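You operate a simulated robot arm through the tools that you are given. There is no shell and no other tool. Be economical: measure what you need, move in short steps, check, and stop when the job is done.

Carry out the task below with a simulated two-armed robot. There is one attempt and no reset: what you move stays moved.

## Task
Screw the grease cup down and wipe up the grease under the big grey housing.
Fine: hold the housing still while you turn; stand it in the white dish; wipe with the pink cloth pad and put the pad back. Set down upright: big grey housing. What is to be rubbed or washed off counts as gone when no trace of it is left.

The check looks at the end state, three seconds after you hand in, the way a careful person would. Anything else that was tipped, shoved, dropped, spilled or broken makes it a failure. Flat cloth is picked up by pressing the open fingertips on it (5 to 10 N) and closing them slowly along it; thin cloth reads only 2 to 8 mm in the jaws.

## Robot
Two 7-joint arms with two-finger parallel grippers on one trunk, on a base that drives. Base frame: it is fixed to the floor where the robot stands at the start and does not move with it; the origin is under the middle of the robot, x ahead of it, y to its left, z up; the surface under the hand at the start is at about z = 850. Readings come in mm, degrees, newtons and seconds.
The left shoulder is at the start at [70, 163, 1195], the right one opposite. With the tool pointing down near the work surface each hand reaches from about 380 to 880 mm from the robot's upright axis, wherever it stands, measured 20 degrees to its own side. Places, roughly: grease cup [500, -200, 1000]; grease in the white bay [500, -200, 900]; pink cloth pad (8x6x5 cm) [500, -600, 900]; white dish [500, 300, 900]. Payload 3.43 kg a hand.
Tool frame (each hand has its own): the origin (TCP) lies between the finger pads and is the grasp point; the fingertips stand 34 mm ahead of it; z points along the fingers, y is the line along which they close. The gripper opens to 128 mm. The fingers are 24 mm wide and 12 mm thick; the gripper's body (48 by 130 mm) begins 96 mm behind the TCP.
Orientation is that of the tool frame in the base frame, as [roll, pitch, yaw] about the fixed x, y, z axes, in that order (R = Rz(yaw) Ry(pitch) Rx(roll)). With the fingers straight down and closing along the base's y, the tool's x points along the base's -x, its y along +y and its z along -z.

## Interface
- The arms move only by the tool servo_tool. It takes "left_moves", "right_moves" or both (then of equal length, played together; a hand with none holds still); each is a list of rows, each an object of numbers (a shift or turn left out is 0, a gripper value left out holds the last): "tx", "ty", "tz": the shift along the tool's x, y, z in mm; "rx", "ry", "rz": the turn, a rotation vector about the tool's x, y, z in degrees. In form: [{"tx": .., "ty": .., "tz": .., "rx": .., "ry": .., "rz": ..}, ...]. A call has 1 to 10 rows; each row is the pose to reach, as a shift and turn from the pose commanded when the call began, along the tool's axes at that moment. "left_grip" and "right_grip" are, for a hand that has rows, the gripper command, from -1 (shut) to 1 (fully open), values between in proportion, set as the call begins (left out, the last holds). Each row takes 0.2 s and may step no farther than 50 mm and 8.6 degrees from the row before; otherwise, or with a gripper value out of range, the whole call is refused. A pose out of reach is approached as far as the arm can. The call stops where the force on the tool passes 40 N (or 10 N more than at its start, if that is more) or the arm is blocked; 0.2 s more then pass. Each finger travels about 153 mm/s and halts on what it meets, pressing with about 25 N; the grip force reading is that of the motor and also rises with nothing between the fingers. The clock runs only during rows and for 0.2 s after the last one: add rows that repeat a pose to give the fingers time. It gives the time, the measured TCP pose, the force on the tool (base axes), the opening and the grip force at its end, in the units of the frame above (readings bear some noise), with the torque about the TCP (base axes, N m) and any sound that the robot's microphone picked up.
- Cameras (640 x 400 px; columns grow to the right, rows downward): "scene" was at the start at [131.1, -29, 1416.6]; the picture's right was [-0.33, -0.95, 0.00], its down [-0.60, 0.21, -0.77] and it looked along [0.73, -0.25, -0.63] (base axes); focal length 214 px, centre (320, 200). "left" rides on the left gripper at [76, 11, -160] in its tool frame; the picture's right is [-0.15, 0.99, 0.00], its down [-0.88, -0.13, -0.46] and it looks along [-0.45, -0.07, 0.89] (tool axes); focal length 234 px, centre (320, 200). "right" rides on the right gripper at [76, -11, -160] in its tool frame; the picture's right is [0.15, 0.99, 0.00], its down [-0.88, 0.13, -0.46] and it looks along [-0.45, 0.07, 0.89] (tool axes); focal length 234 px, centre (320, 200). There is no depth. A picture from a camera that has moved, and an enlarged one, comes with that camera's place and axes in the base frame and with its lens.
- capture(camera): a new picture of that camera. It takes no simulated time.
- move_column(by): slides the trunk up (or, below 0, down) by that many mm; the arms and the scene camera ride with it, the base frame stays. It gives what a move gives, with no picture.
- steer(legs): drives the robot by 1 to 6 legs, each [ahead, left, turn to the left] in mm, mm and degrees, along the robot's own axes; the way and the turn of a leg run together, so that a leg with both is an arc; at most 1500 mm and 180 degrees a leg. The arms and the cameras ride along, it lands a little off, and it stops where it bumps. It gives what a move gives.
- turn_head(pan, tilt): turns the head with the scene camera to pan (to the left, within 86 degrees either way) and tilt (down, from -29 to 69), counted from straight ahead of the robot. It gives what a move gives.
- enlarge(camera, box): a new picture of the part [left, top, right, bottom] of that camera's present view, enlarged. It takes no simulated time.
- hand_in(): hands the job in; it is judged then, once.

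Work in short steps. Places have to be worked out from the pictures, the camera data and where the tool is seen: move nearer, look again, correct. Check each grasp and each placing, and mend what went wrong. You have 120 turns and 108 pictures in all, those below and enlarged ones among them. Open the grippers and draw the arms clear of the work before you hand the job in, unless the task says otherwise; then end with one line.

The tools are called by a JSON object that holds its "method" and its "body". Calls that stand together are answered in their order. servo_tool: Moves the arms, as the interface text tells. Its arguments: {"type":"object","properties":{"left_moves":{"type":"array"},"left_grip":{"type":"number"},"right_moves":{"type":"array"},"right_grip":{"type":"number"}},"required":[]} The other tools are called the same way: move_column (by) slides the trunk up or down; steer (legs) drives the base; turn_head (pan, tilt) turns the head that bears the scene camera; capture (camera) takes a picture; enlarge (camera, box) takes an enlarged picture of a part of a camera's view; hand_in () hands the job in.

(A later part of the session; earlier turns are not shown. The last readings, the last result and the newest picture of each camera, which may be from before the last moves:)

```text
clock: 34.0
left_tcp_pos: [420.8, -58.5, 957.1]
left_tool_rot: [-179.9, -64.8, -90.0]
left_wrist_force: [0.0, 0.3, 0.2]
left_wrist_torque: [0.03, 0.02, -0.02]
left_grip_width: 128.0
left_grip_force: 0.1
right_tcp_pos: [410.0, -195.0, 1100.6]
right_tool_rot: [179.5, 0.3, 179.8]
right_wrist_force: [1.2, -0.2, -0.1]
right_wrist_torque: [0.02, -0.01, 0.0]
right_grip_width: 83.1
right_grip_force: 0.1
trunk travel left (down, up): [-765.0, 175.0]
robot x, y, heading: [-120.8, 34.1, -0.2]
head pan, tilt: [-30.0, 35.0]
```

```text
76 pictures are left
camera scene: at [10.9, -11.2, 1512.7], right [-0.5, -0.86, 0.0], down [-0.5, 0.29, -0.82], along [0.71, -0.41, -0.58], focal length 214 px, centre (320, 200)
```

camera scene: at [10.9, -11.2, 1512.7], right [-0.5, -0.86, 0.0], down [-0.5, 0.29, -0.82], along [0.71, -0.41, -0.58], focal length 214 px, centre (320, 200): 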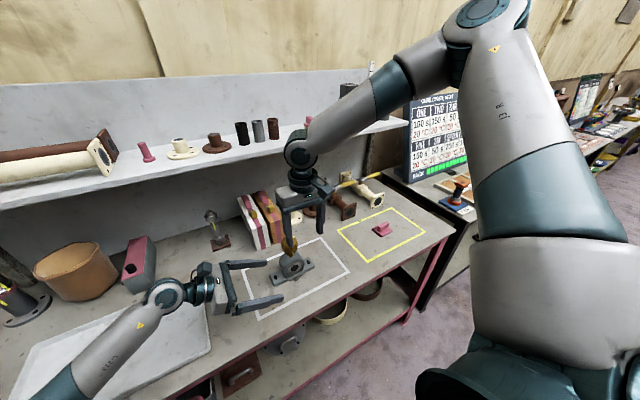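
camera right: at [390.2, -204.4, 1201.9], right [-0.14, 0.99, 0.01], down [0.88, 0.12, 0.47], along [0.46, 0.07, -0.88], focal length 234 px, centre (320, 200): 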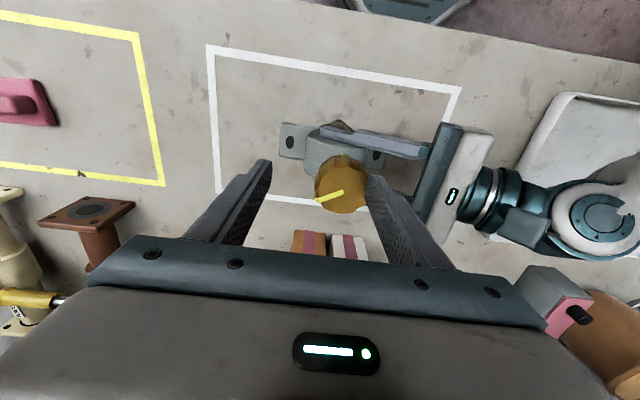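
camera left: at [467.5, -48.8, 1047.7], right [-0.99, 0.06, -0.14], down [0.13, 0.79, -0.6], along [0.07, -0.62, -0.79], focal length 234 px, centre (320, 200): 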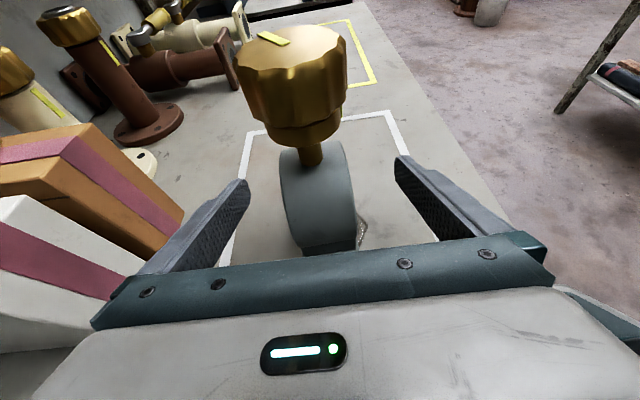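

Now test the right arm's reach above the cup, with a 60° counter-clockwise pre-turn.

{"method": "servo_tool", "body": {"right_moves": [{"tx": -23, "ty": 8, "tz": 10}, {"tx": -46, "ty": 17, "tz": 20}, {"tx": -68, "ty": 25.5, "tz": 30, "rz": -8}, {"tx": -68, "ty": 25.5, "tz": 45, "rz": -16}, {"tx": -68, "ty": 25.5, "tz": 45, "rz": -24}, {"tx": -68, "ty": 25.5, "tz": 45, "rz": -32}, {"tx": -68, "ty": 25.5, "tz": 45, "rz": -40}, {"tx": -68, "ty": 25.5, "tz": 45, "rz": -48}, {"tx": -68, "ty": 25.5, "tz": 45, "rz": -56}, {"tx": -68, "ty": 25.5, "tz": 45, "rz": -64}]}}

{"method": "capture", "body": {"camera": "right"}}

```text
clock: 36.2
left_tcp_pos: [418.7, -59.0, 959.2]
left_tool_rot: [-179.6, -64.8, -90.3]
left_wrist_force: [0.2, 1.3, -0.3]
left_wrist_torque: [-0.03, 0.0, -0.02]
left_grip_width: 127.9
left_grip_force: 0.1
right_tcp_pos: [475.8, -169.1, 1058.8]
right_tool_rot: [-179.8, 0.7, -116.0]
right_wrist_force: [0.6, 0.0, -0.7]
right_wrist_torque: [0.0, 0.01, -0.02]
right_grip_width: 83.5
right_grip_force: 0.1
trunk travel left (down, up): [-765.0, 175.0]
robot x, y, heading: [-120.1, 34.5, -0.2]
head pan, tilt: [-30.0, 35.0]
```

```text
75 pictures are left
camera right: at [453.2, -242.7, 1217.1], right [-0.95, 0.3, -0.01], down [0.26, 0.84, 0.47], along [0.15, 0.44, -0.88], focal length 234 px, centre (320, 200)
```

right: 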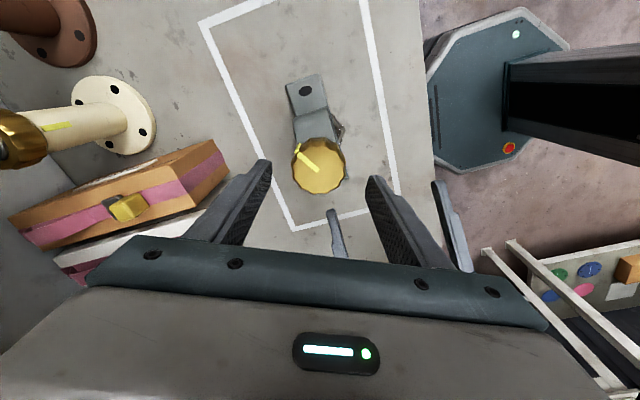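

Right is in reach now. Left hand goes to the pre-grasp beside the housing.

{"method": "servo_tool", "body": {"left_moves": [{"ty": -30, "tz": -28}, {"ty": -60, "tz": -28}, {"ty": -60, "tz": 10}, {"ty": -60, "tz": 45}, {"ty": -60, "tz": 60}]}}

{"method": "capture", "body": {"camera": "left"}}

{"method": "turn_head", "body": {"pan": 15, "tilt": 50}}

{"method": "capture", "body": {"camera": "scene"}}

```text
clock: 37.4
left_tcp_pos: [480.9, -114.6, 934.3]
left_tool_rot: [-179.7, -64.8, -90.3]
left_wrist_force: [-0.1, 0.3, -0.5]
left_wrist_torque: [0.01, -0.01, 0.04]
left_grip_width: 127.9
left_grip_force: 0.1
right_tcp_pos: [478.3, -169.1, 1058.2]
right_tool_rot: [-179.7, 0.8, -116.1]
right_wrist_force: [-0.1, 0.9, -0.4]
right_wrist_torque: [-0.01, 0.0, 0.02]
right_grip_width: 83.1
right_grip_force: 0.1
trunk travel left (down, up): [-765.0, 175.0]
robot x, y, heading: [-116.6, 33.7, -0.2]
head pan, tilt: [-30.0, 35.0]
```

```text
74 pictures are left
camera left: at [469.1, -1.9, 1069.6], right [-0.99, 0.06, -0.13], down [0.13, 0.79, -0.6], along [0.07, -0.61, -0.79], focal length 234 px, centre (320, 200)
```

left: 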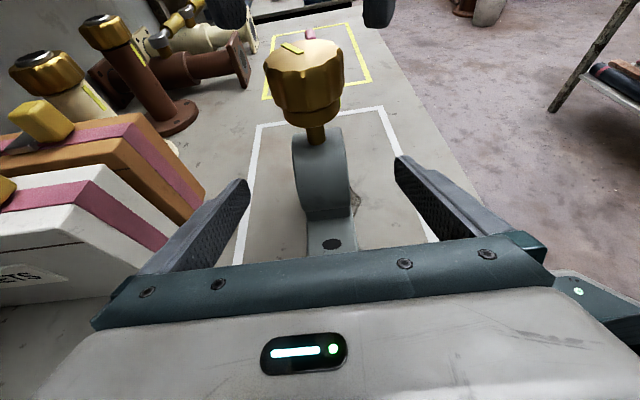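

```text
clock: 38.5
left_tcp_pos: [479.9, -113.6, 934.5]
left_tool_rot: [-179.6, -64.8, -90.3]
left_wrist_force: [0.6, 0.3, 0.7]
left_wrist_torque: [0.0, -0.03, -0.06]
left_grip_width: 128.3
left_grip_force: 0.1
right_tcp_pos: [477.3, -168.7, 1058.8]
right_tool_rot: [-179.7, 0.7, -116.1]
right_wrist_force: [0.6, 0.5, 0.1]
right_wrist_torque: [0.02, -0.01, -0.01]
right_grip_width: 83.1
right_grip_force: 0.0
trunk travel left (down, up): [-765.0, 175.0]
robot x, y, heading: [-112.2, 35.2, -0.2]
head pan, tilt: [15.0, 50.0]
```

```text
73 pictures are left
camera scene: at [6.0, 52.6, 1491.5], right [0.25, -0.97, 0.0], down [-0.74, -0.19, -0.64], along [0.62, 0.16, -0.77], focal length 214 px, centre (320, 200)
```

scene: 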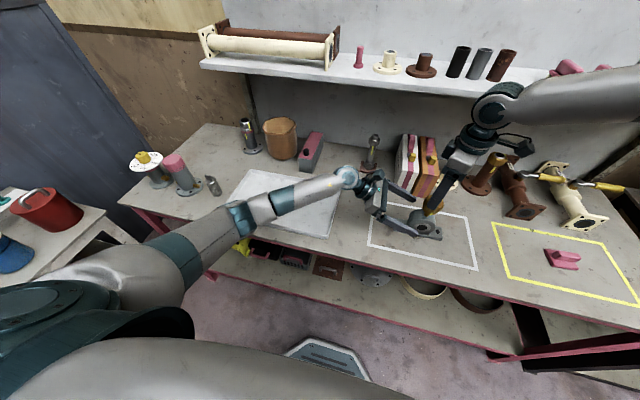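

Clear. Advance the last ~52 mm and close.

{"method": "servo_tool", "body": {"left_moves": [{"tz": 25}, {"tz": 52}, {"tz": 52}]}}

{"method": "servo_tool", "body": {"left_moves": [{}, {}, {}, {}], "left_grip": -1}}

{"method": "enlarge", "body": {"camera": "left", "box": [160, 0, 480, 200]}}

{"method": "capture", "body": {"camera": "right"}}

```text
clock: 39.3
left_tcp_pos: [481.4, -158.8, 912.2]
left_tool_rot: [-179.6, -64.8, -90.4]
left_wrist_force: [0.9, 0.2, 1.3]
left_wrist_torque: [-0.01, 0.0, -0.02]
left_grip_width: 128.0
left_grip_force: 0.0
right_tcp_pos: [477.3, -168.5, 1058.9]
right_tool_rot: [-179.6, 0.7, -116.2]
right_wrist_force: [-0.4, 0.9, -0.9]
right_wrist_torque: [-0.03, 0.0, 0.03]
right_grip_width: 83.2
right_grip_force: 0.0
trunk travel left (down, up): [-765.0, 175.0]
robot x, y, heading: [-119.2, 34.4, -0.1]
head pan, tilt: [15.0, 50.0]
```

```text
clock: 40.3
left_tcp_pos: [479.5, -160.9, 912.4]
left_tool_rot: [-179.8, -64.8, -90.2]
left_wrist_force: [-0.9, -2.0, -0.2]
left_wrist_torque: [0.06, 0.2, 0.04]
left_grip_width: 45.7
left_grip_force: 25.3
right_tcp_pos: [478.1, -169.4, 1058.0]
right_tool_rot: [-179.7, 0.8, -116.2]
right_wrist_force: [0.0, 1.2, -0.7]
right_wrist_torque: [-0.01, 0.02, -0.02]
right_grip_width: 83.1
right_grip_force: 0.1
trunk travel left (down, up): [-765.0, 175.0]
robot x, y, heading: [-117.9, 32.1, -0.0]
head pan, tilt: [15.0, 50.0]
```

```text
2.00 times, centred on (320, 100) of left
camera zoom: at [468.4, -48.4, 1047.2], right [-0.99, 0.06, -0.13], down [0.13, 0.79, -0.6], along [0.07, -0.61, -0.79], focal length 468 px, centre (320, 400)
```

zoom: 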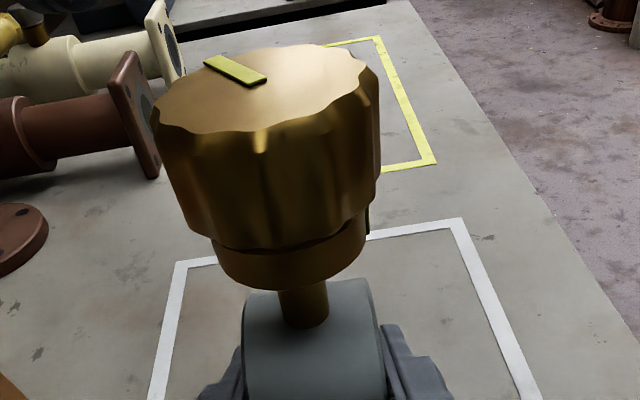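

```text
71 pictures are left
camera right: at [453.0, -243.1, 1217.0], right [-0.95, 0.3, -0.01], down [0.27, 0.84, 0.47], along [0.15, 0.44, -0.88], focal length 234 px, centre (320, 200)
```

right: 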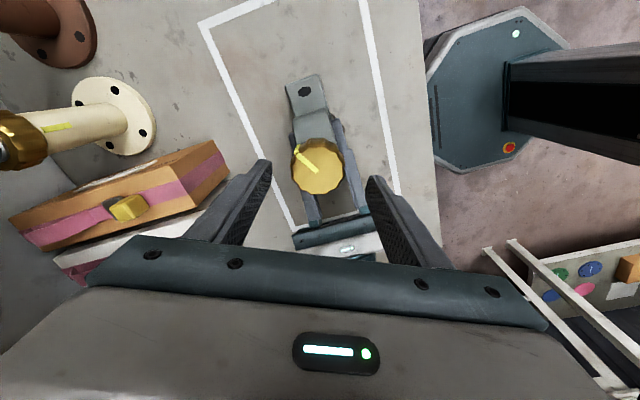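

Housing held again. Descend the right hand 55 mm round the cap (cap spans z≈985–1008).

{"method": "servo_tool", "body": {"right_moves": [{"tz": 20}, {"tz": 40}, {"tz": 55}, {"tz": 55}]}}

{"method": "capture", "body": {"camera": "right"}}

{"method": "capture", "body": {"camera": "left"}}

```text
clock: 41.3
left_tcp_pos: [479.1, -160.0, 911.5]
left_tool_rot: [-179.6, -64.8, -90.3]
left_wrist_force: [-1.9, -0.7, -0.3]
left_wrist_torque: [-0.02, 0.25, -0.05]
left_grip_width: 46.1
left_grip_force: 25.0
right_tcp_pos: [470.3, -179.4, 1010.2]
right_tool_rot: [-179.7, 0.8, -116.1]
right_wrist_force: [0.7, -0.6, -0.7]
right_wrist_torque: [-0.03, 0.01, 0.03]
right_grip_width: 83.1
right_grip_force: 0.0
right hand out of reach, approached as far as the arm can: row 2, 3, 4
trunk travel left (down, up): [-765.0, 175.0]
robot x, y, heading: [-118.5, 35.1, 0.0]
head pan, tilt: [15.0, 50.0]
```

```text
70 pictures are left
camera right: at [446.9, -252.5, 1168.9], right [-0.95, 0.3, -0.01], down [0.27, 0.84, 0.47], along [0.15, 0.44, -0.88], focal length 234 px, centre (320, 200)
```

right: 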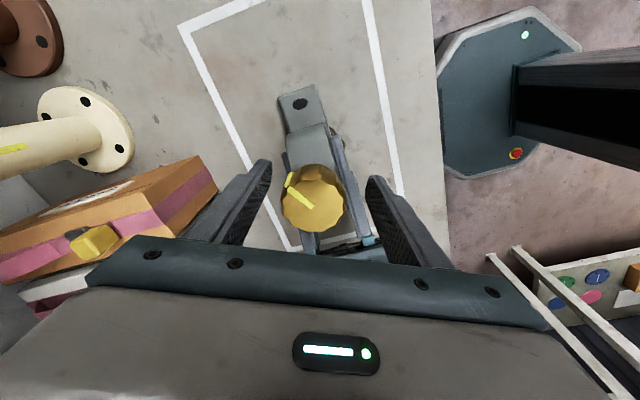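

```text
69 pictures are left
camera left: at [468.4, -47.9, 1047.2], right [-0.99, 0.06, -0.14], down [0.13, 0.79, -0.6], along [0.07, -0.61, -0.79], focal length 234 px, centre (320, 200)
```

left: 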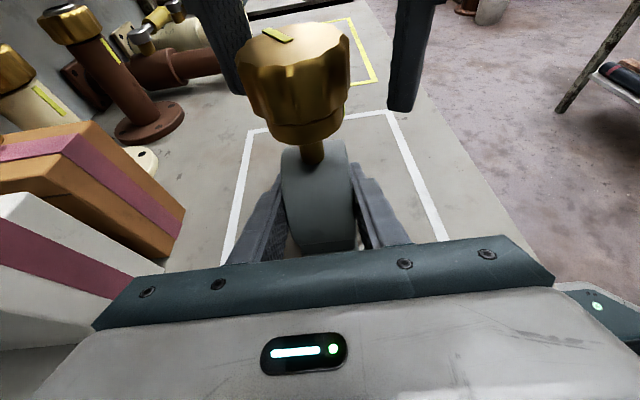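

Reach is limited at this yaw. I rise and turn back to yaw 180, then try the descent there.

{"method": "servo_tool", "body": {"right_moves": [{"tz": -25}, {"tz": -48, "rz": 8}, {"tz": -48, "rz": 16}, {"tz": -48, "rz": 24}, {"tz": -48, "rz": 32}, {"tz": -48, "rz": 40}, {"tz": -48, "rz": 48}, {"tz": -48, "rz": 56}, {"tz": -48, "rz": 64}, {"tz": -48, "rz": 72}]}}

```text
clock: 43.5
left_tcp_pos: [480.4, -160.4, 912.7]
left_tool_rot: [-179.6, -64.8, -90.3]
left_wrist_force: [0.3, 1.3, 0.7]
left_wrist_torque: [0.21, 0.17, 0.02]
left_grip_width: 45.6
left_grip_force: 24.8
right_tcp_pos: [471.1, -179.0, 1058.6]
right_tool_rot: [179.4, 0.5, 171.7]
right_wrist_force: [0.4, 0.4, 0.3]
right_wrist_torque: [-0.02, -0.01, 0.01]
right_grip_width: 83.2
right_grip_force: 0.1
trunk travel left (down, up): [-765.0, 175.0]
robot x, y, heading: [-116.7, 32.1, -0.2]
head pan, tilt: [15.0, 50.0]
```

Centre and descend in two small stages at yaw ≈172.

{"method": "servo_tool", "body": {"right_moves": [{"tx": -5.6, "ty": 10.4}, {"tx": -5.6, "ty": 10.4}, {"tx": -5.6, "ty": 10.4, "tz": 25}, {"tx": -5.6, "ty": 10.4, "tz": 38}]}}

```text
clock: 44.5
left_tcp_pos: [480.6, -160.0, 912.0]
left_tool_rot: [-179.6, -64.8, -90.3]
left_wrist_force: [-0.7, -0.4, -0.5]
left_wrist_torque: [-0.36, 0.1, -0.05]
left_grip_width: 46.0
left_grip_force: 24.6
right_tcp_pos: [475.5, -173.8, 1024.0]
right_tool_rot: [179.1, 0.6, 171.9]
right_wrist_force: [-0.1, -0.3, 0.8]
right_wrist_torque: [0.0, -0.02, 0.02]
right_grip_width: 83.3
right_grip_force: 0.0
right hand out of reach, approached as far as the arm can: row 4
trunk travel left (down, up): [-765.0, 175.0]
robot x, y, heading: [-117.1, 33.6, -0.2]
head pan, tilt: [15.0, 50.0]
```

Comparing the two tries, the arm's depth limit improves with the robot closer to the work. I release, back the left hand out, raise the right, and drive 55 mm forward, keeping the trunk height.

{"method": "servo_tool", "body": {"left_moves": [{}, {}, {}], "left_grip": 1, "right_moves": [{"tz": -30}, {"tz": -60}, {"tz": -90}]}}

{"method": "servo_tool", "body": {"left_moves": [{"tz": -40}, {"tz": -80}, {"tz": -120}, {"tz": -130}]}}

{"method": "steer", "body": {"legs": [[60, 0, 0]]}}

```text
clock: 45.3
left_tcp_pos: [480.3, -160.6, 912.6]
left_tool_rot: [-179.3, -64.8, -90.3]
left_wrist_force: [-0.4, -0.3, -0.8]
left_wrist_torque: [0.0, -0.03, 0.02]
left_grip_width: 128.5
left_grip_force: 0.0
right_tcp_pos: [474.7, -171.5, 1116.2]
right_tool_rot: [179.5, 0.4, 171.9]
right_wrist_force: [0.1, -0.3, -0.4]
right_wrist_torque: [0.01, -0.03, 0.01]
right_grip_width: 83.2
right_grip_force: 0.0
trunk travel left (down, up): [-765.0, 175.0]
robot x, y, heading: [-120.7, 37.1, -0.1]
head pan, tilt: [15.0, 50.0]
```

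```text
clock: 46.3
left_tcp_pos: [479.7, -41.7, 967.4]
left_tool_rot: [-179.7, -64.8, -90.3]
left_wrist_force: [0.8, 0.4, 0.5]
left_wrist_torque: [0.0, -0.02, -0.02]
left_grip_width: 128.3
left_grip_force: 0.1
right_tcp_pos: [475.8, -173.0, 1114.8]
right_tool_rot: [179.4, 0.4, 171.8]
right_wrist_force: [0.0, 0.2, -0.6]
right_wrist_torque: [-0.02, -0.02, 0.02]
right_grip_width: 83.0
right_grip_force: 0.2
trunk travel left (down, up): [-765.0, 175.0]
robot x, y, heading: [-117.0, 33.7, -0.3]
head pan, tilt: [15.0, 50.0]
```

```text
clock: 47.3
left_tcp_pos: [538.3, -42.2, 967.4]
left_tool_rot: [-179.3, -64.8, -90.7]
left_wrist_force: [0.0, -0.7, 0.4]
left_wrist_torque: [-0.02, -0.02, 0.0]
left_grip_width: 128.0
left_grip_force: 0.0
right_tcp_pos: [532.4, -172.9, 1117.3]
right_tool_rot: [179.3, 0.6, 171.8]
right_wrist_force: [0.0, 0.7, -0.3]
right_wrist_torque: [-0.03, 0.01, -0.02]
right_grip_width: 83.1
right_grip_force: 0.1
trunk travel left (down, up): [-765.0, 175.0]
robot x, y, heading: [-62.5, 31.8, -0.2]
head pan, tilt: [15.0, 50.0]
```

Test the right hand: back over the cup and descend in stages.

{"method": "servo_tool", "body": {"right_moves": [{"tx": 27, "ty": -2, "tz": 15}, {"tx": 54.3, "ty": -4.4, "tz": 30}, {"tx": 54.3, "ty": -4.4, "tz": 50}, {"tx": 54.3, "ty": -4.4, "tz": 75}, {"tx": 54.3, "ty": -4.4, "tz": 95}]}}

{"method": "capture", "body": {"camera": "right"}}

```text
clock: 48.5
left_tcp_pos: [540.6, -43.0, 965.8]
left_tool_rot: [-179.7, -64.8, -90.3]
left_wrist_force: [-0.1, 1.1, -0.3]
left_wrist_torque: [0.01, 0.02, 0.02]
left_grip_width: 128.1
left_grip_force: 0.0
right_tcp_pos: [482.0, -170.4, 1018.0]
right_tool_rot: [179.2, 0.5, 171.7]
right_wrist_force: [0.0, -0.6, 0.5]
right_wrist_torque: [0.01, 0.02, -0.01]
right_grip_width: 83.1
right_grip_force: 0.0
trunk travel left (down, up): [-765.0, 175.0]
robot x, y, heading: [-56.1, 38.9, -0.2]
head pan, tilt: [15.0, 50.0]
```

```text
68 pictures are left
camera right: at [404.0, -170.6, 1177.1], right [0.0, 1.0, 0.01], down [0.89, 0.0, 0.46], along [0.46, 0.01, -0.89], focal length 234 px, centre (320, 200)
```

right: 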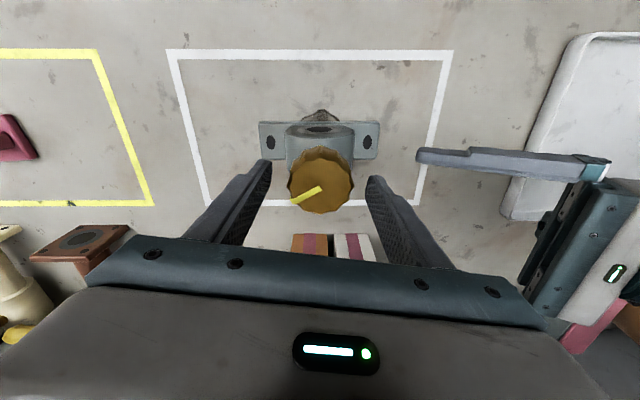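

Reachable now. Test turning −72° in place around the cup (fingers open clear of it) and 13 mm lower.

{"method": "servo_tool", "body": {"right_moves": [{"tz": 4, "rz": -8, "tx": 2}, {"tz": 8, "rz": -16, "tx": 3}, {"tz": 13, "rz": -24, "tx": 4}, {"tz": 13, "rz": -32, "tx": 4}, {"tz": 13, "rz": -40, "tx": 4}, {"tz": 13, "rz": -48, "tx": 4}, {"tz": 13, "rz": -56, "tx": 4}, {"tz": 13, "rz": -64, "tx": 4}, {"tz": 13, "rz": -72, "tx": 4}]}}

{"method": "servo_tool", "body": {"left_moves": [{"ty": 30}, {"ty": 60}, {"ty": 60, "tz": 40}, {"ty": 60, "tz": 70}]}}

{"method": "capture", "body": {"camera": "left"}}

{"method": "capture", "body": {"camera": "right"}}

```text
clock: 50.5
left_tcp_pos: [540.2, -42.9, 966.3]
left_tool_rot: [-179.6, -64.8, -90.4]
left_wrist_force: [-0.6, -0.1, 0.3]
left_wrist_torque: [-0.02, 0.0, 0.0]
left_grip_width: 128.1
left_grip_force: 0.2
right_tcp_pos: [477.1, -168.8, 1007.4]
right_tool_rot: [-179.7, 0.8, -116.1]
right_wrist_force: [-0.2, 0.3, -0.3]
right_wrist_torque: [0.02, -0.04, -0.02]
right_grip_width: 83.1
right_grip_force: 0.1
trunk travel left (down, up): [-765.0, 175.0]
robot x, y, heading: [-59.5, 37.9, -0.4]
head pan, tilt: [15.0, 50.0]
```

```text
clock: 51.5
left_tcp_pos: [480.7, -103.6, 934.5]
left_tool_rot: [-179.7, -64.8, -90.3]
left_wrist_force: [-0.4, 0.2, 0.8]
left_wrist_torque: [0.01, -0.01, 0.02]
left_grip_width: 128.0
left_grip_force: 0.0
right_tcp_pos: [477.9, -170.4, 1006.4]
right_tool_rot: [-179.7, 0.8, -116.1]
right_wrist_force: [-0.4, -0.2, 0.5]
right_wrist_torque: [0.01, -0.01, 0.0]
right_grip_width: 83.2
right_grip_force: 0.1
trunk travel left (down, up): [-765.0, 175.0]
robot x, y, heading: [-57.5, 35.4, -0.2]
head pan, tilt: [15.0, 50.0]
```

```text
67 pictures are left
camera left: at [469.3, 6.6, 1069.9], right [-0.99, 0.06, -0.13], down [0.13, 0.79, -0.6], along [0.07, -0.61, -0.79], focal length 234 px, centre (320, 200)
```

left: 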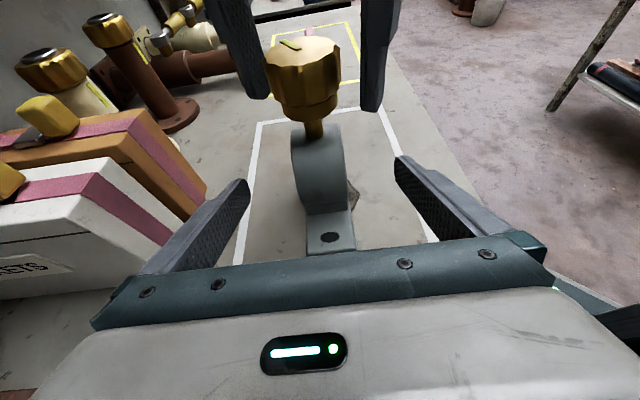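

```text
66 pictures are left
camera right: at [452.9, -242.7, 1164.7], right [-0.95, 0.31, -0.01], down [0.27, 0.84, 0.47], along [0.15, 0.44, -0.88], focal length 234 px, centre (320, 200)
```

right: 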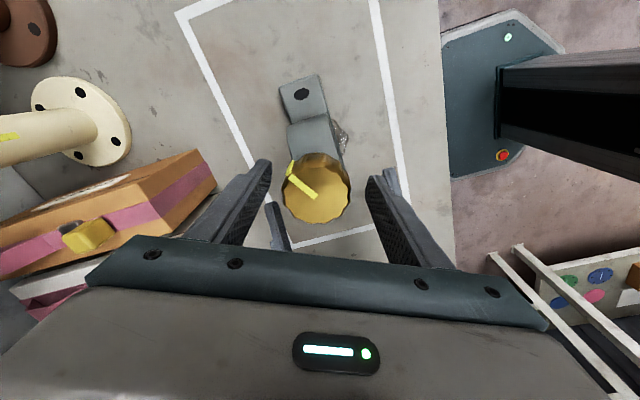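

Both in reach. Left advances 61 mm and re-grips the housing.

{"method": "servo_tool", "body": {"left_moves": [{"tz": 30, "tx": 2}, {"tz": 61, "tx": 4}, {"tz": 61, "tx": 4}]}}

{"method": "servo_tool", "body": {"left_moves": [{}, {}, {}, {}], "left_grip": -1}}

{"method": "servo_tool", "body": {"right_moves": [{"tz": 2}, {"tz": 2}, {"tz": 2}, {"tz": 2}], "right_grip": -1}}

{"method": "capture", "body": {"camera": "left"}}

```text
clock: 52.3
left_tcp_pos: [480.9, -161.4, 912.0]
left_tool_rot: [-179.7, -64.8, -90.3]
left_wrist_force: [-0.1, -0.6, -0.5]
left_wrist_torque: [0.04, 0.02, 0.0]
left_grip_width: 127.9
left_grip_force: 0.1
right_tcp_pos: [476.4, -167.0, 1005.3]
right_tool_rot: [-179.7, 0.6, -116.3]
right_wrist_force: [0.1, -0.1, -0.2]
right_wrist_torque: [-0.02, -0.02, 0.01]
right_grip_width: 83.3
right_grip_force: 0.1
trunk travel left (down, up): [-765.0, 175.0]
robot x, y, heading: [-57.6, 34.5, -0.3]
head pan, tilt: [15.0, 50.0]
```

```text
clock: 53.3
left_tcp_pos: [480.5, -162.3, 911.9]
left_tool_rot: [-179.8, -64.7, -90.4]
left_wrist_force: [-1.3, -0.9, 0.5]
left_wrist_torque: [0.15, 0.15, 0.06]
left_grip_width: 46.0
left_grip_force: 24.9
right_tcp_pos: [477.6, -168.5, 1005.9]
right_tool_rot: [-179.8, 0.8, -116.2]
right_wrist_force: [-0.2, -0.7, -0.6]
right_wrist_torque: [-0.05, 0.0, 0.0]
right_grip_width: 83.2
right_grip_force: 0.0
trunk travel left (down, up): [-765.0, 175.0]
robot x, y, heading: [-57.6, 36.2, -0.3]
head pan, tilt: [15.0, 50.0]
```

```text
clock: 54.3
left_tcp_pos: [480.3, -162.8, 912.0]
left_tool_rot: [-179.7, -64.7, -90.5]
left_wrist_force: [-18.4, 16.3, 1.5]
left_wrist_torque: [-0.25, -1.04, 0.02]
left_grip_width: 46.3
left_grip_force: 25.0
right_tcp_pos: [479.1, -168.7, 1006.1]
right_tool_rot: [-179.5, 0.8, -116.3]
right_wrist_force: [20.7, -22.3, 15.1]
right_wrist_torque: [-0.21, -0.5, -0.25]
right_grip_width: 51.2
right_grip_force: 25.1
trunk travel left (down, up): [-765.0, 175.0]
robot x, y, heading: [-58.7, 31.8, -0.4]
head pan, tilt: [15.0, 50.0]
```

```text
65 pictures are left
camera left: at [468.6, -51.0, 1048.3], right [-0.99, 0.06, -0.14], down [0.13, 0.79, -0.6], along [0.07, -0.61, -0.79], focal length 234 px, centre (320, 200)
```

left: 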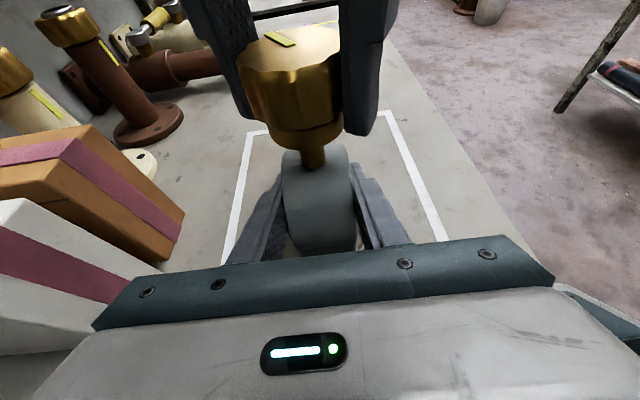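

Cap gripped at 51 mm, but with ~30 N side load along the closing line. I ease the hand 2 mm along −y of the tool to relieve it.

{"method": "servo_tool", "body": {"right_moves": [{"ty": -1, "tz": -1}, {"ty": -2, "tz": -1}, {"ty": -2, "tz": -1}]}}

```text
clock: 55.1
left_tcp_pos: [479.3, -162.8, 912.3]
left_tool_rot: [-179.6, -64.8, -90.4]
left_wrist_force: [-22.4, 14.7, 2.0]
left_wrist_torque: [-0.02, -0.79, 0.28]
left_grip_width: 45.8
left_grip_force: 25.2
right_tcp_pos: [478.8, -169.3, 1005.3]
right_tool_rot: [-179.8, 0.8, -116.2]
right_wrist_force: [19.0, -14.8, 4.4]
right_wrist_torque: [-0.41, -0.49, -0.19]
right_grip_width: 51.3
right_grip_force: 25.2
trunk travel left (down, up): [-765.0, 175.0]
robot x, y, heading: [-57.6, 39.7, -0.3]
head pan, tilt: [15.0, 50.0]
```

Improving slightly; ease further.

{"method": "servo_tool", "body": {"right_moves": [{"ty": -2}, {"ty": -4}, {"ty": -5, "tx": -1}, {"ty": -5, "tx": -1}]}}

```text
clock: 56.1
left_tcp_pos: [484.2, -163.2, 912.4]
left_tool_rot: [-179.5, -64.7, -90.1]
left_wrist_force: [9.2, -13.2, -4.2]
left_wrist_torque: [0.35, 0.86, -0.09]
left_grip_width: 46.0
left_grip_force: 24.9
right_tcp_pos: [482.6, -169.5, 1004.9]
right_tool_rot: [180.0, 0.8, -116.2]
right_wrist_force: [-12.0, 12.7, 10.2]
right_wrist_torque: [0.29, 0.55, 0.04]
right_grip_width: 51.1
right_grip_force: 24.9
trunk travel left (down, up): [-765.0, 175.0]
robot x, y, heading: [-60.5, 34.3, -0.2]
head pan, tilt: [15.0, 50.0]
```

Now slightly over; go back 1.5 mm and start turning clockwise (seen from above), 85°.

{"method": "servo_tool", "body": {"right_moves": [{"ty": 1.5, "rz": 4}, {"ty": 1.5, "rz": 12}, {"ty": 1.5, "rz": 20}, {"ty": 1.5, "rz": 28}, {"ty": 1.5, "rz": 36}, {"ty": 1.5, "rz": 44}, {"ty": 1.5, "rz": 52}, {"ty": 1.5, "rz": 60}, {"ty": 1.5, "rz": 68}, {"ty": 1.5, "rz": 76}]}}

{"method": "capture", "body": {"camera": "left"}}

```text
clock: 58.3
left_tcp_pos: [481.4, -163.5, 913.5]
left_tool_rot: [-179.6, -64.8, -90.5]
left_wrist_force: [8.2, -9.8, 9.2]
left_wrist_torque: [0.42, 0.31, 0.34]
left_grip_width: 46.2
left_grip_force: 25.0
right_tcp_pos: [482.5, -171.3, 1005.7]
right_tool_rot: [179.4, 0.5, 167.6]
right_wrist_force: [-5.7, 11.7, -0.2]
right_wrist_torque: [-0.41, -0.37, 0.0]
right_grip_width: 50.9
right_grip_force: 25.2
trunk travel left (down, up): [-765.0, 175.0]
robot x, y, heading: [-60.4, 37.1, -0.2]
head pan, tilt: [15.0, 50.0]
```

```text
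64 pictures are left
camera left: at [469.5, -50.7, 1049.0], right [-0.99, 0.06, -0.14], down [0.13, 0.79, -0.6], along [0.07, -0.62, -0.79], focal length 234 px, centre (320, 200)
```

left: 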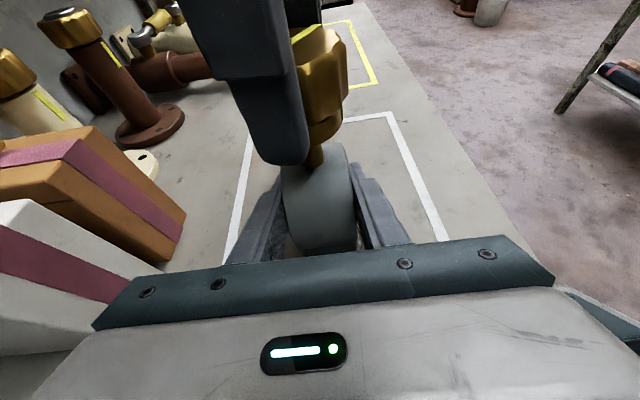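

The cap turned with the hand. Continue another 80°.

{"method": "servo_tool", "body": {"right_moves": [{"rz": 8}, {"rz": 16}, {"rz": 24}, {"rz": 32}, {"rz": 40}, {"rz": 48}, {"rz": 56}, {"rz": 64}, {"rz": 72}, {"rz": 80}]}}

{"method": "capture", "body": {"camera": "right"}}

{"method": "capture", "body": {"camera": "left"}}

```text
clock: 60.5
left_tcp_pos: [480.8, -162.2, 910.4]
left_tool_rot: [-179.8, -64.7, -90.3]
left_wrist_force: [6.8, 2.7, -0.1]
left_wrist_torque: [0.11, 0.71, -0.33]
left_grip_width: 45.7
left_grip_force: 25.3
right_tcp_pos: [480.7, -169.9, 1005.9]
right_tool_rot: [179.5, -0.5, 87.7]
right_wrist_force: [-10.0, -2.5, 0.8]
right_wrist_torque: [-0.17, 0.43, 0.44]
right_grip_width: 51.5
right_grip_force: 25.2
trunk travel left (down, up): [-765.0, 175.0]
robot x, y, heading: [-61.3, 36.2, -0.1]
head pan, tilt: [15.0, 50.0]
```

```text
63 pictures are left
camera right: at [472.4, -94.1, 1165.6], right [0.99, 0.11, 0.01], down [0.09, -0.89, 0.45], along [0.06, -0.44, -0.89], focal length 234 px, centre (320, 200)
```

right: 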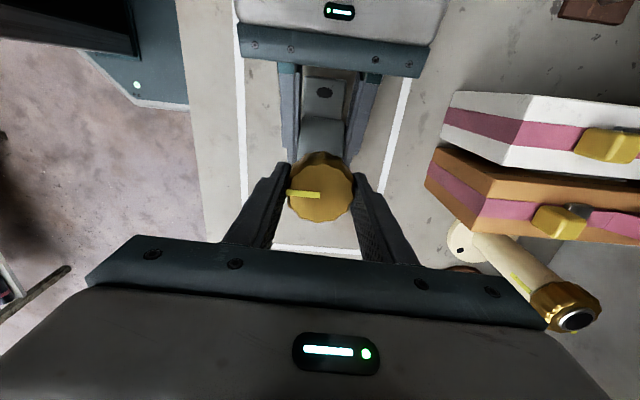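

```text
62 pictures are left
camera left: at [470.0, -50.2, 1047.6], right [-0.99, 0.06, -0.13], down [0.13, 0.79, -0.6], along [0.07, -0.61, -0.79], focal length 234 px, centre (320, 200)
```

left: 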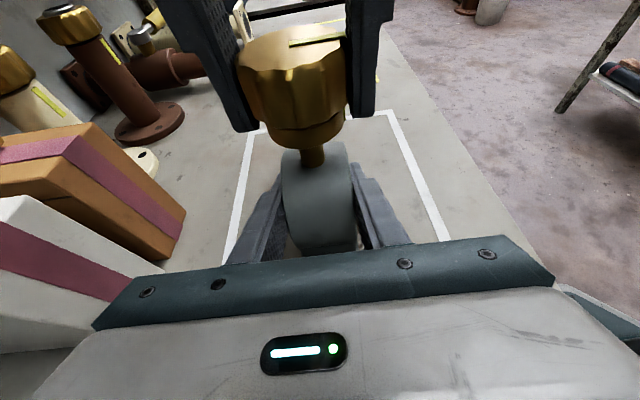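

No stop yet (torque about z 0.44 N m). Try a further 80° in the same grip.

{"method": "servo_tool", "body": {"right_moves": [{"rz": 8}, {"rz": 16}, {"rz": 24}, {"rz": 32}, {"rz": 40}, {"rz": 48}, {"rz": 56}, {"rz": 64}, {"rz": 72}, {"rz": 80}]}}

{"method": "capture", "body": {"camera": "right"}}

{"method": "capture", "body": {"camera": "left"}}

```text
clock: 62.7
left_tcp_pos: [481.6, -163.4, 912.3]
left_tool_rot: [-179.7, -64.7, -90.3]
left_wrist_force: [0.4, -0.5, -5.7]
left_wrist_torque: [0.11, -0.02, -0.03]
left_grip_width: 45.9
left_grip_force: 25.3
right_tcp_pos: [488.6, -371.8, 998.2]
right_tool_rot: [-171.6, -2.0, 10.8]
right_wrist_force: [0.1, -0.5, 0.0]
right_wrist_torque: [0.02, -0.06, 0.0]
right_grip_width: 0.0
right_grip_force: 24.7
right hand out of reach, approached as far as the arm can: row 2, 3, 4, 5, 6, 7, 8, 9, 10
trunk travel left (down, up): [-765.0, 175.0]
robot x, y, heading: [-57.0, 37.7, -0.2]
head pan, tilt: [15.0, 50.0]
```

```text
61 pictures are left
camera right: at [559.8, -369.4, 1160.3], right [0.33, -0.93, -0.14], down [-0.84, -0.36, 0.4], along [-0.42, -0.01, -0.91], focal length 234 px, centre (320, 200)
```

right: 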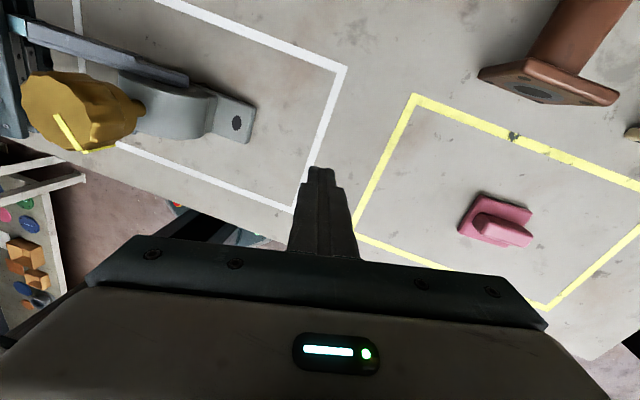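

```text
60 pictures are left
camera left: at [470.5, -51.4, 1047.5], right [-0.99, 0.06, -0.13], down [0.13, 0.79, -0.6], along [0.07, -0.61, -0.79], focal length 234 px, centre (320, 200)
```

left: 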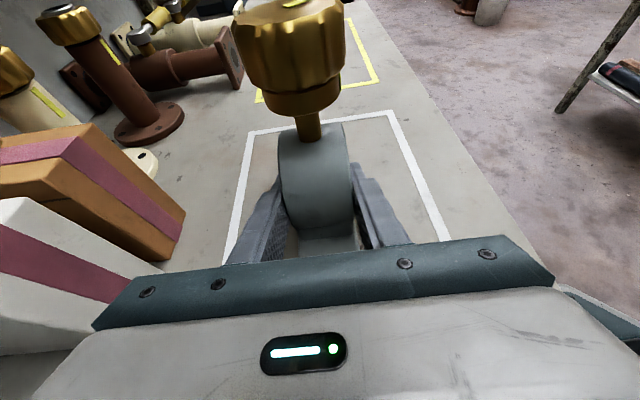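

The hand hit its wrist limit and swung off the cap, perhaps tilting the housing in the left grip. I raise the right hand and inspect.

{"method": "servo_tool", "body": {"right_moves": [{"tz": -45}, {"tz": -90}, {"tz": -130}, {"tz": -130, "rz": -8}, {"tz": -130, "rz": -16}, {"tz": -130, "rz": -24}, {"tz": -130, "rz": -32}, {"tz": -130, "rz": -40}], "right_grip": 0.3}}

{"method": "turn_head", "body": {"pan": -20, "tilt": 50}}

{"method": "enlarge", "body": {"camera": "scene", "box": [200, 120, 440, 270]}}

{"method": "enlarge", "body": {"camera": "left", "box": [220, 80, 420, 260]}}

```text
clock: 64.5
left_tcp_pos: [481.1, -162.9, 911.9]
left_tool_rot: [-179.7, -64.8, -90.4]
left_wrist_force: [0.7, 0.2, -6.2]
left_wrist_torque: [0.13, 0.02, 0.01]
left_grip_width: 46.1
left_grip_force: 25.6
right_tcp_pos: [483.5, -389.0, 1128.8]
right_tool_rot: [-174.7, -6.9, 51.0]
right_wrist_force: [0.2, 0.2, 0.6]
right_wrist_torque: [0.01, 0.0, 0.0]
right_grip_width: 83.1
right_grip_force: 0.1
trunk travel left (down, up): [-765.0, 175.0]
robot x, y, heading: [-59.4, 32.8, -0.4]
head pan, tilt: [15.0, 50.0]
```

```text
clock: 65.5
left_tcp_pos: [481.8, -162.9, 911.8]
left_tool_rot: [-179.8, -64.9, -90.2]
left_wrist_force: [0.5, 0.4, -5.8]
left_wrist_torque: [0.12, -0.02, -0.01]
left_grip_width: 46.0
left_grip_force: 25.0
right_tcp_pos: [483.7, -388.1, 1128.3]
right_tool_rot: [-174.9, -6.9, 50.7]
right_wrist_force: [-0.2, 0.1, -0.1]
right_wrist_torque: [0.01, 0.0, 0.03]
right_grip_width: 83.3
right_grip_force: 0.1
trunk travel left (down, up): [-765.0, 175.0]
robot x, y, heading: [-61.8, 32.2, -0.3]
head pan, tilt: [-20.0, 50.0]
```

```text
2.67 times, centred on (320, 195) of scene
camera zoom: at [64.4, 5.7, 1491.4], right [-0.35, -0.94, 0.0], down [-0.72, 0.27, -0.64], along [0.6, -0.22, -0.77], focal length 572 px, centre (320, 213)
```

zoom: 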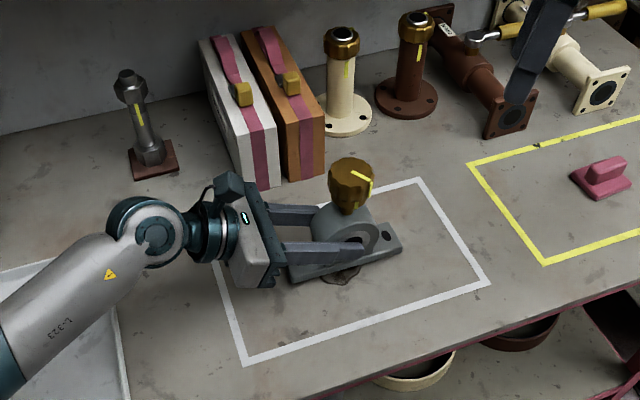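

```text
2.22 times, centred on (320, 170) of left
camera zoom: at [470.4, -50.9, 1047.6], right [-0.99, 0.06, -0.13], down [0.13, 0.79, -0.6], along [0.07, -0.61, -0.79], focal length 520 px, centre (320, 267)
```

zoom: 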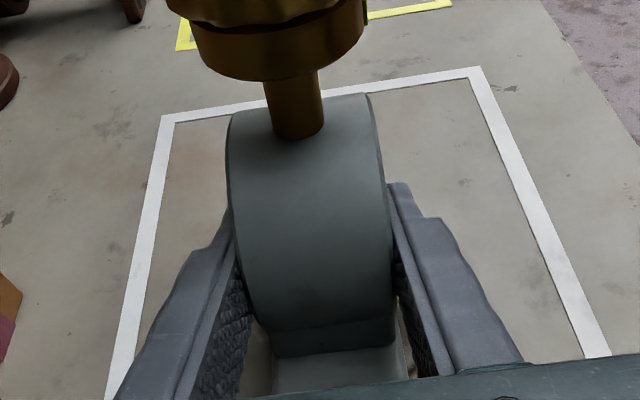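

The housing leans roughly 7° toward −y in the left grip, right end still on the table. I rotate the left hand about the base x to level it, then look.

{"method": "servo_tool", "body": {"left_moves": [{"ry": 2}, {"ry": 4}, {"ry": 7}, {"ry": 7}]}}

{"method": "enlarge", "body": {"camera": "scene", "box": [270, 165, 380, 235]}}

{"method": "capture", "body": {"camera": "right"}}

```text
clock: 66.5
left_tcp_pos: [481.4, -162.1, 912.2]
left_tool_rot: [-179.7, -71.8, -90.3]
left_wrist_force: [-0.2, -0.3, -5.9]
left_wrist_torque: [0.1, 0.04, 0.0]
left_grip_width: 45.9
left_grip_force: 25.6
right_tcp_pos: [483.8, -388.4, 1128.2]
right_tool_rot: [-174.7, -6.8, 50.7]
right_wrist_force: [-0.8, 0.4, 0.3]
right_wrist_torque: [0.01, 0.02, -0.01]
right_grip_width: 83.3
right_grip_force: 0.0
trunk travel left (down, up): [-765.0, 175.0]
robot x, y, heading: [-59.3, 31.6, -0.1]
head pan, tilt: [-20.0, 50.0]
```

```text
5.71 times, centred on (325, 200) of scene
camera zoom: at [64.4, 5.7, 1491.4], right [-0.35, -0.94, 0.0], down [-0.72, 0.27, -0.64], along [0.6, -0.22, -0.77], focal length 1226 px, centre (291, 200)
```

zoom: 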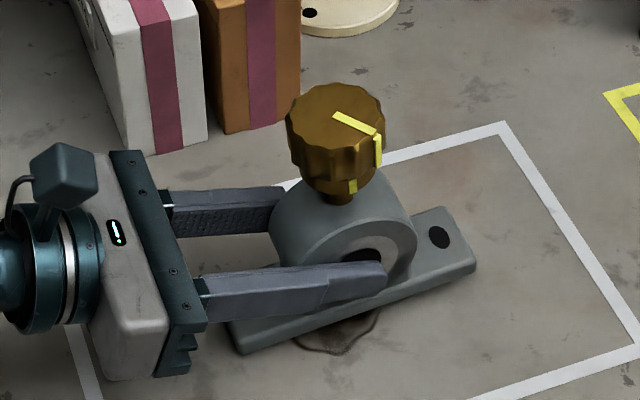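

```text
56 pictures are left
camera right: at [523.0, -345.8, 1296.0], right [0.86, -0.5, -0.07], down [-0.45, -0.83, 0.33], along [-0.23, -0.25, -0.94], focal length 234 px, centre (320, 200)
```

right: 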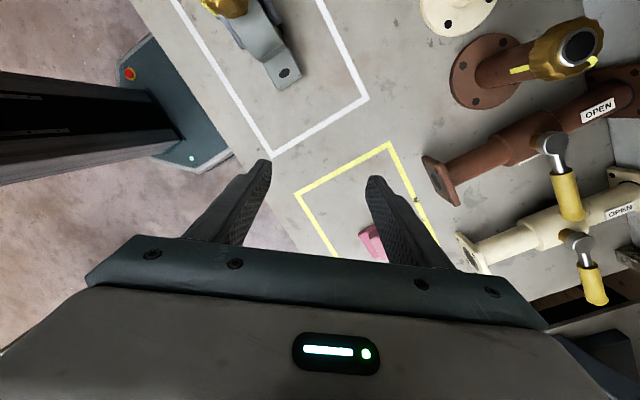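

Measured from the base edge and the cup axis, it's now leaning ~4.5° the other way and hanging just above the table (−6 N load). I turn back 4.5° and lower gently until it touches.

{"method": "servo_tool", "body": {"left_moves": [{"ry": -2.3}, {"ry": -4.5}, {"ry": -4.5}]}}

{"method": "enlarge", "body": {"camera": "scene", "box": [270, 165, 380, 235]}}

```text
clock: 67.3
left_tcp_pos: [480.4, -163.4, 911.6]
left_tool_rot: [-179.6, -67.3, -90.4]
left_wrist_force: [-0.5, -0.1, -6.6]
left_wrist_torque: [0.1, 0.0, -0.02]
left_grip_width: 45.8
left_grip_force: 25.2
right_tcp_pos: [484.5, -389.0, 1129.1]
right_tool_rot: [-174.9, -6.9, 50.7]
right_wrist_force: [0.1, 0.6, -0.1]
right_wrist_torque: [0.02, 0.01, 0.03]
right_grip_width: 83.1
right_grip_force: 0.1
trunk travel left (down, up): [-765.0, 175.0]
robot x, y, heading: [-56.1, 32.7, -0.3]
head pan, tilt: [-20.0, 50.0]
```

```text
5.71 times, centred on (325, 200) of scene
camera zoom: at [64.3, 5.8, 1491.4], right [-0.35, -0.94, 0.0], down [-0.72, 0.27, -0.64], along [0.6, -0.22, -0.77], focal length 1226 px, centre (291, 200)
```

zoom: 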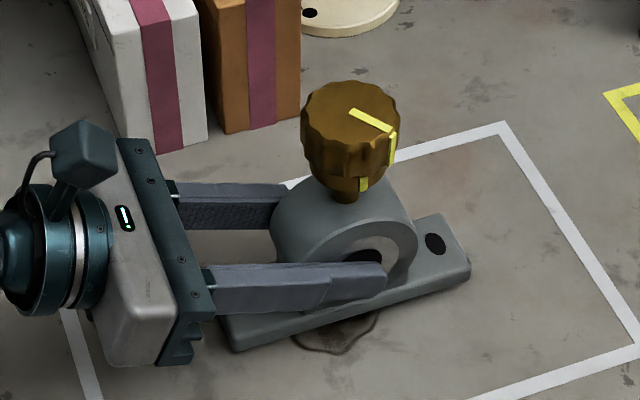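

Level now (cup axis vertical), floating about 8 mm up. Lowering 6 mm.

{"method": "servo_tool", "body": {"left_moves": [{"tx": -1.85, "tz": 0.77}, {"tx": -3.7, "tz": 1.55}, {"tx": -5.5, "tz": 2.3}, {"tx": -5.5, "tz": 2.3}]}}

```text
clock: 68.3
left_tcp_pos: [480.5, -163.5, 908.7]
left_tool_rot: [-179.7, -67.2, -90.3]
left_wrist_force: [0.4, -0.4, -6.5]
left_wrist_torque: [0.1, -0.02, 0.0]
left_grip_width: 45.8
left_grip_force: 24.9
right_tcp_pos: [485.0, -389.1, 1127.9]
right_tool_rot: [-174.8, -6.9, 50.7]
right_wrist_force: [-0.4, -0.4, 0.0]
right_wrist_torque: [0.0, 0.0, 0.0]
right_grip_width: 83.3
right_grip_force: 0.1
trunk travel left (down, up): [-765.0, 175.0]
robot x, y, heading: [-58.3, 38.2, -0.5]
head pan, tilt: [-20.0, 50.0]
```

Still hanging. Lower 6 mm more.

{"method": "servo_tool", "body": {"left_moves": [{"tx": -1.85, "tz": 0.77}, {"tx": -3.7, "tz": 1.55}, {"tx": -5.5, "tz": 2.3}, {"tx": -5.5, "tz": 2.3}]}}

```text
clock: 69.3
left_tcp_pos: [480.6, -163.3, 902.4]
left_tool_rot: [-179.6, -67.3, -90.4]
left_wrist_force: [0.7, 0.5, -4.1]
left_wrist_torque: [0.03, 0.04, 0.05]
left_grip_width: 45.9
left_grip_force: 25.0
right_tcp_pos: [483.1, -388.1, 1128.4]
right_tool_rot: [-174.8, -6.9, 50.7]
right_wrist_force: [0.1, -0.9, 0.0]
right_wrist_torque: [0.02, 0.01, 0.03]
right_grip_width: 83.3
right_grip_force: 0.0
trunk travel left (down, up): [-765.0, 175.0]
robot x, y, heading: [-64.4, 34.2, -0.4]
head pan, tilt: [-20.0, 50.0]
```

Contact is beginning (−4 N). Lower 3 mm more and check.

{"method": "servo_tool", "body": {"left_moves": [{"tx": -1.4, "tz": 0.6}, {"tx": -2.8, "tz": 1.2}, {"tx": -2.8, "tz": 1.2}]}}

{"method": "enlarge", "body": {"camera": "scene", "box": [270, 165, 380, 235]}}

{"method": "capture", "body": {"camera": "left"}}

```text
clock: 70.1
left_tcp_pos: [480.4, -163.7, 900.6]
left_tool_rot: [-179.2, -67.6, -90.8]
left_wrist_force: [1.4, 3.0, 16.9]
left_wrist_torque: [0.44, 0.47, -0.32]
left_grip_width: 45.8
left_grip_force: 25.0
right_tcp_pos: [481.9, -386.4, 1130.8]
right_tool_rot: [-174.9, -6.9, 50.8]
right_wrist_force: [0.7, 0.3, -0.9]
right_wrist_torque: [0.0, -0.03, -0.02]
right_grip_width: 83.3
right_grip_force: 0.1
trunk travel left (down, up): [-765.0, 175.0]
robot x, y, heading: [-56.2, 35.2, -0.1]
head pan, tilt: [-20.0, 50.0]
```

```text
5.71 times, centred on (325, 200) of scene
camera zoom: at [62.3, 7.2, 1491.8], right [-0.35, -0.94, 0.0], down [-0.72, 0.27, -0.64], along [0.6, -0.22, -0.77], focal length 1226 px, centre (291, 200)
```

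zoom: 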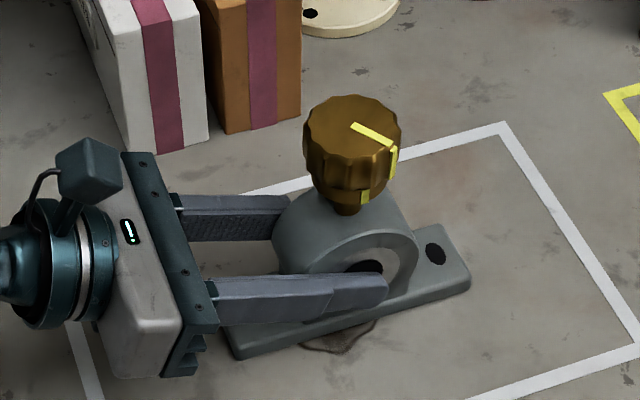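

```text
53 pictures are left
camera left: at [468.8, -45.0, 1031.6], right [-0.99, 0.06, -0.14], down [0.13, 0.76, -0.64], along [0.07, -0.65, -0.76], focal length 234 px, centre (320, 200)
```

left: 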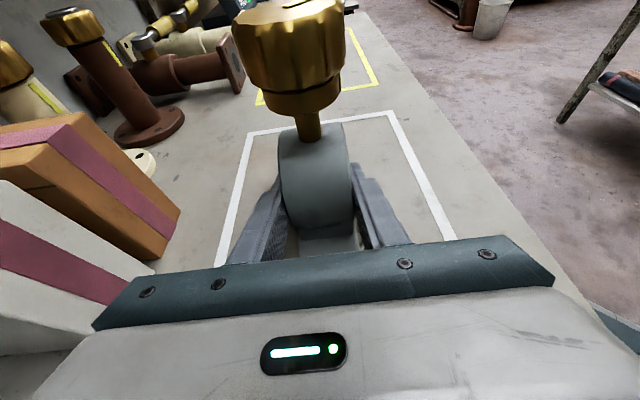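

It's standing on the table again, ~15 mm right of before. Re-grip centred: open, shift the left hand 12 mm right and 11 mm up, close.

{"method": "servo_tool", "body": {"left_moves": [{}, {}, {"tx": 5, "tz": 2}, {"tx": 14.8, "tz": 6.8, "ry": -2}, {"tx": 14.8, "tz": 6.8, "ry": -2}], "left_grip": 1}}

{"method": "servo_tool", "body": {"left_moves": [{}, {}, {}, {}], "left_grip": -1}}

{"method": "enlarge", "body": {"camera": "left", "box": [160, 0, 480, 200]}}

{"method": "enlarge", "body": {"camera": "scene", "box": [270, 165, 380, 235]}}

```text
clock: 71.3
left_tcp_pos: [481.5, -175.2, 909.0]
left_tool_rot: [-179.6, -65.4, -90.3]
left_wrist_force: [-0.6, 0.5, 0.1]
left_wrist_torque: [-0.02, 0.0, -0.02]
left_grip_width: 128.0
left_grip_force: 0.0
right_tcp_pos: [482.2, -388.0, 1128.3]
right_tool_rot: [-174.7, -6.9, 50.7]
right_wrist_force: [0.0, 0.1, 0.1]
right_wrist_torque: [-0.04, 0.0, 0.01]
right_grip_width: 83.1
right_grip_force: 0.0
trunk travel left (down, up): [-765.0, 175.0]
robot x, y, heading: [-57.5, 30.1, -0.4]
head pan, tilt: [-20.0, 50.0]
```

```text
clock: 72.3
left_tcp_pos: [481.3, -176.5, 909.6]
left_tool_rot: [-179.5, -65.3, -90.5]
left_wrist_force: [-0.5, -0.7, 1.8]
left_wrist_torque: [0.25, 0.19, 0.07]
left_grip_width: 45.6
left_grip_force: 25.0
right_tcp_pos: [484.1, -388.0, 1128.0]
right_tool_rot: [-174.7, -7.0, 50.7]
right_wrist_force: [-0.6, 0.1, -0.4]
right_wrist_torque: [-0.01, -0.02, 0.03]
right_grip_width: 83.0
right_grip_force: 0.0
trunk travel left (down, up): [-765.0, 175.0]
robot x, y, heading: [-56.8, 38.4, -0.3]
head pan, tilt: [-20.0, 50.0]
```

```text
2.00 times, centred on (320, 100) of left
camera zoom: at [469.3, -62.6, 1043.8], right [-0.99, 0.06, -0.14], down [0.13, 0.78, -0.61], along [0.07, -0.62, -0.78], focal length 468 px, centre (320, 400)
```

zoom: 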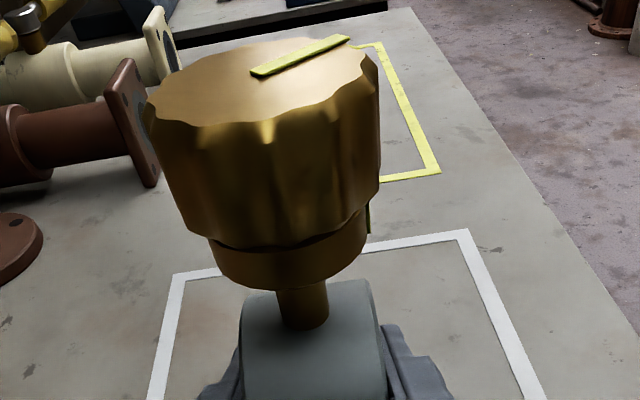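

```text
5.71 times, centred on (325, 200) of scene
camera zoom: at [63.7, 5.8, 1491.5], right [-0.35, -0.94, 0.0], down [-0.72, 0.27, -0.64], along [0.6, -0.22, -0.77], focal length 1226 px, centre (291, 200)
```

zoom: 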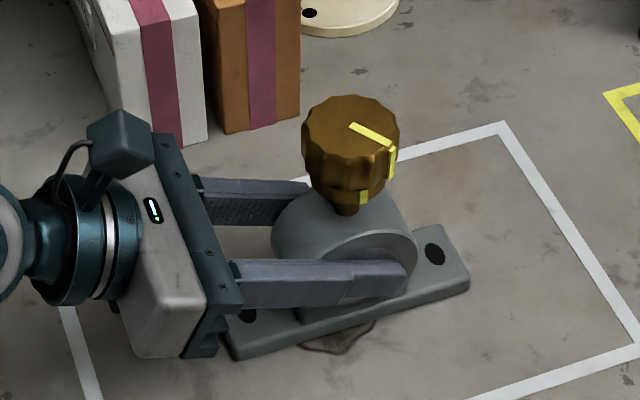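

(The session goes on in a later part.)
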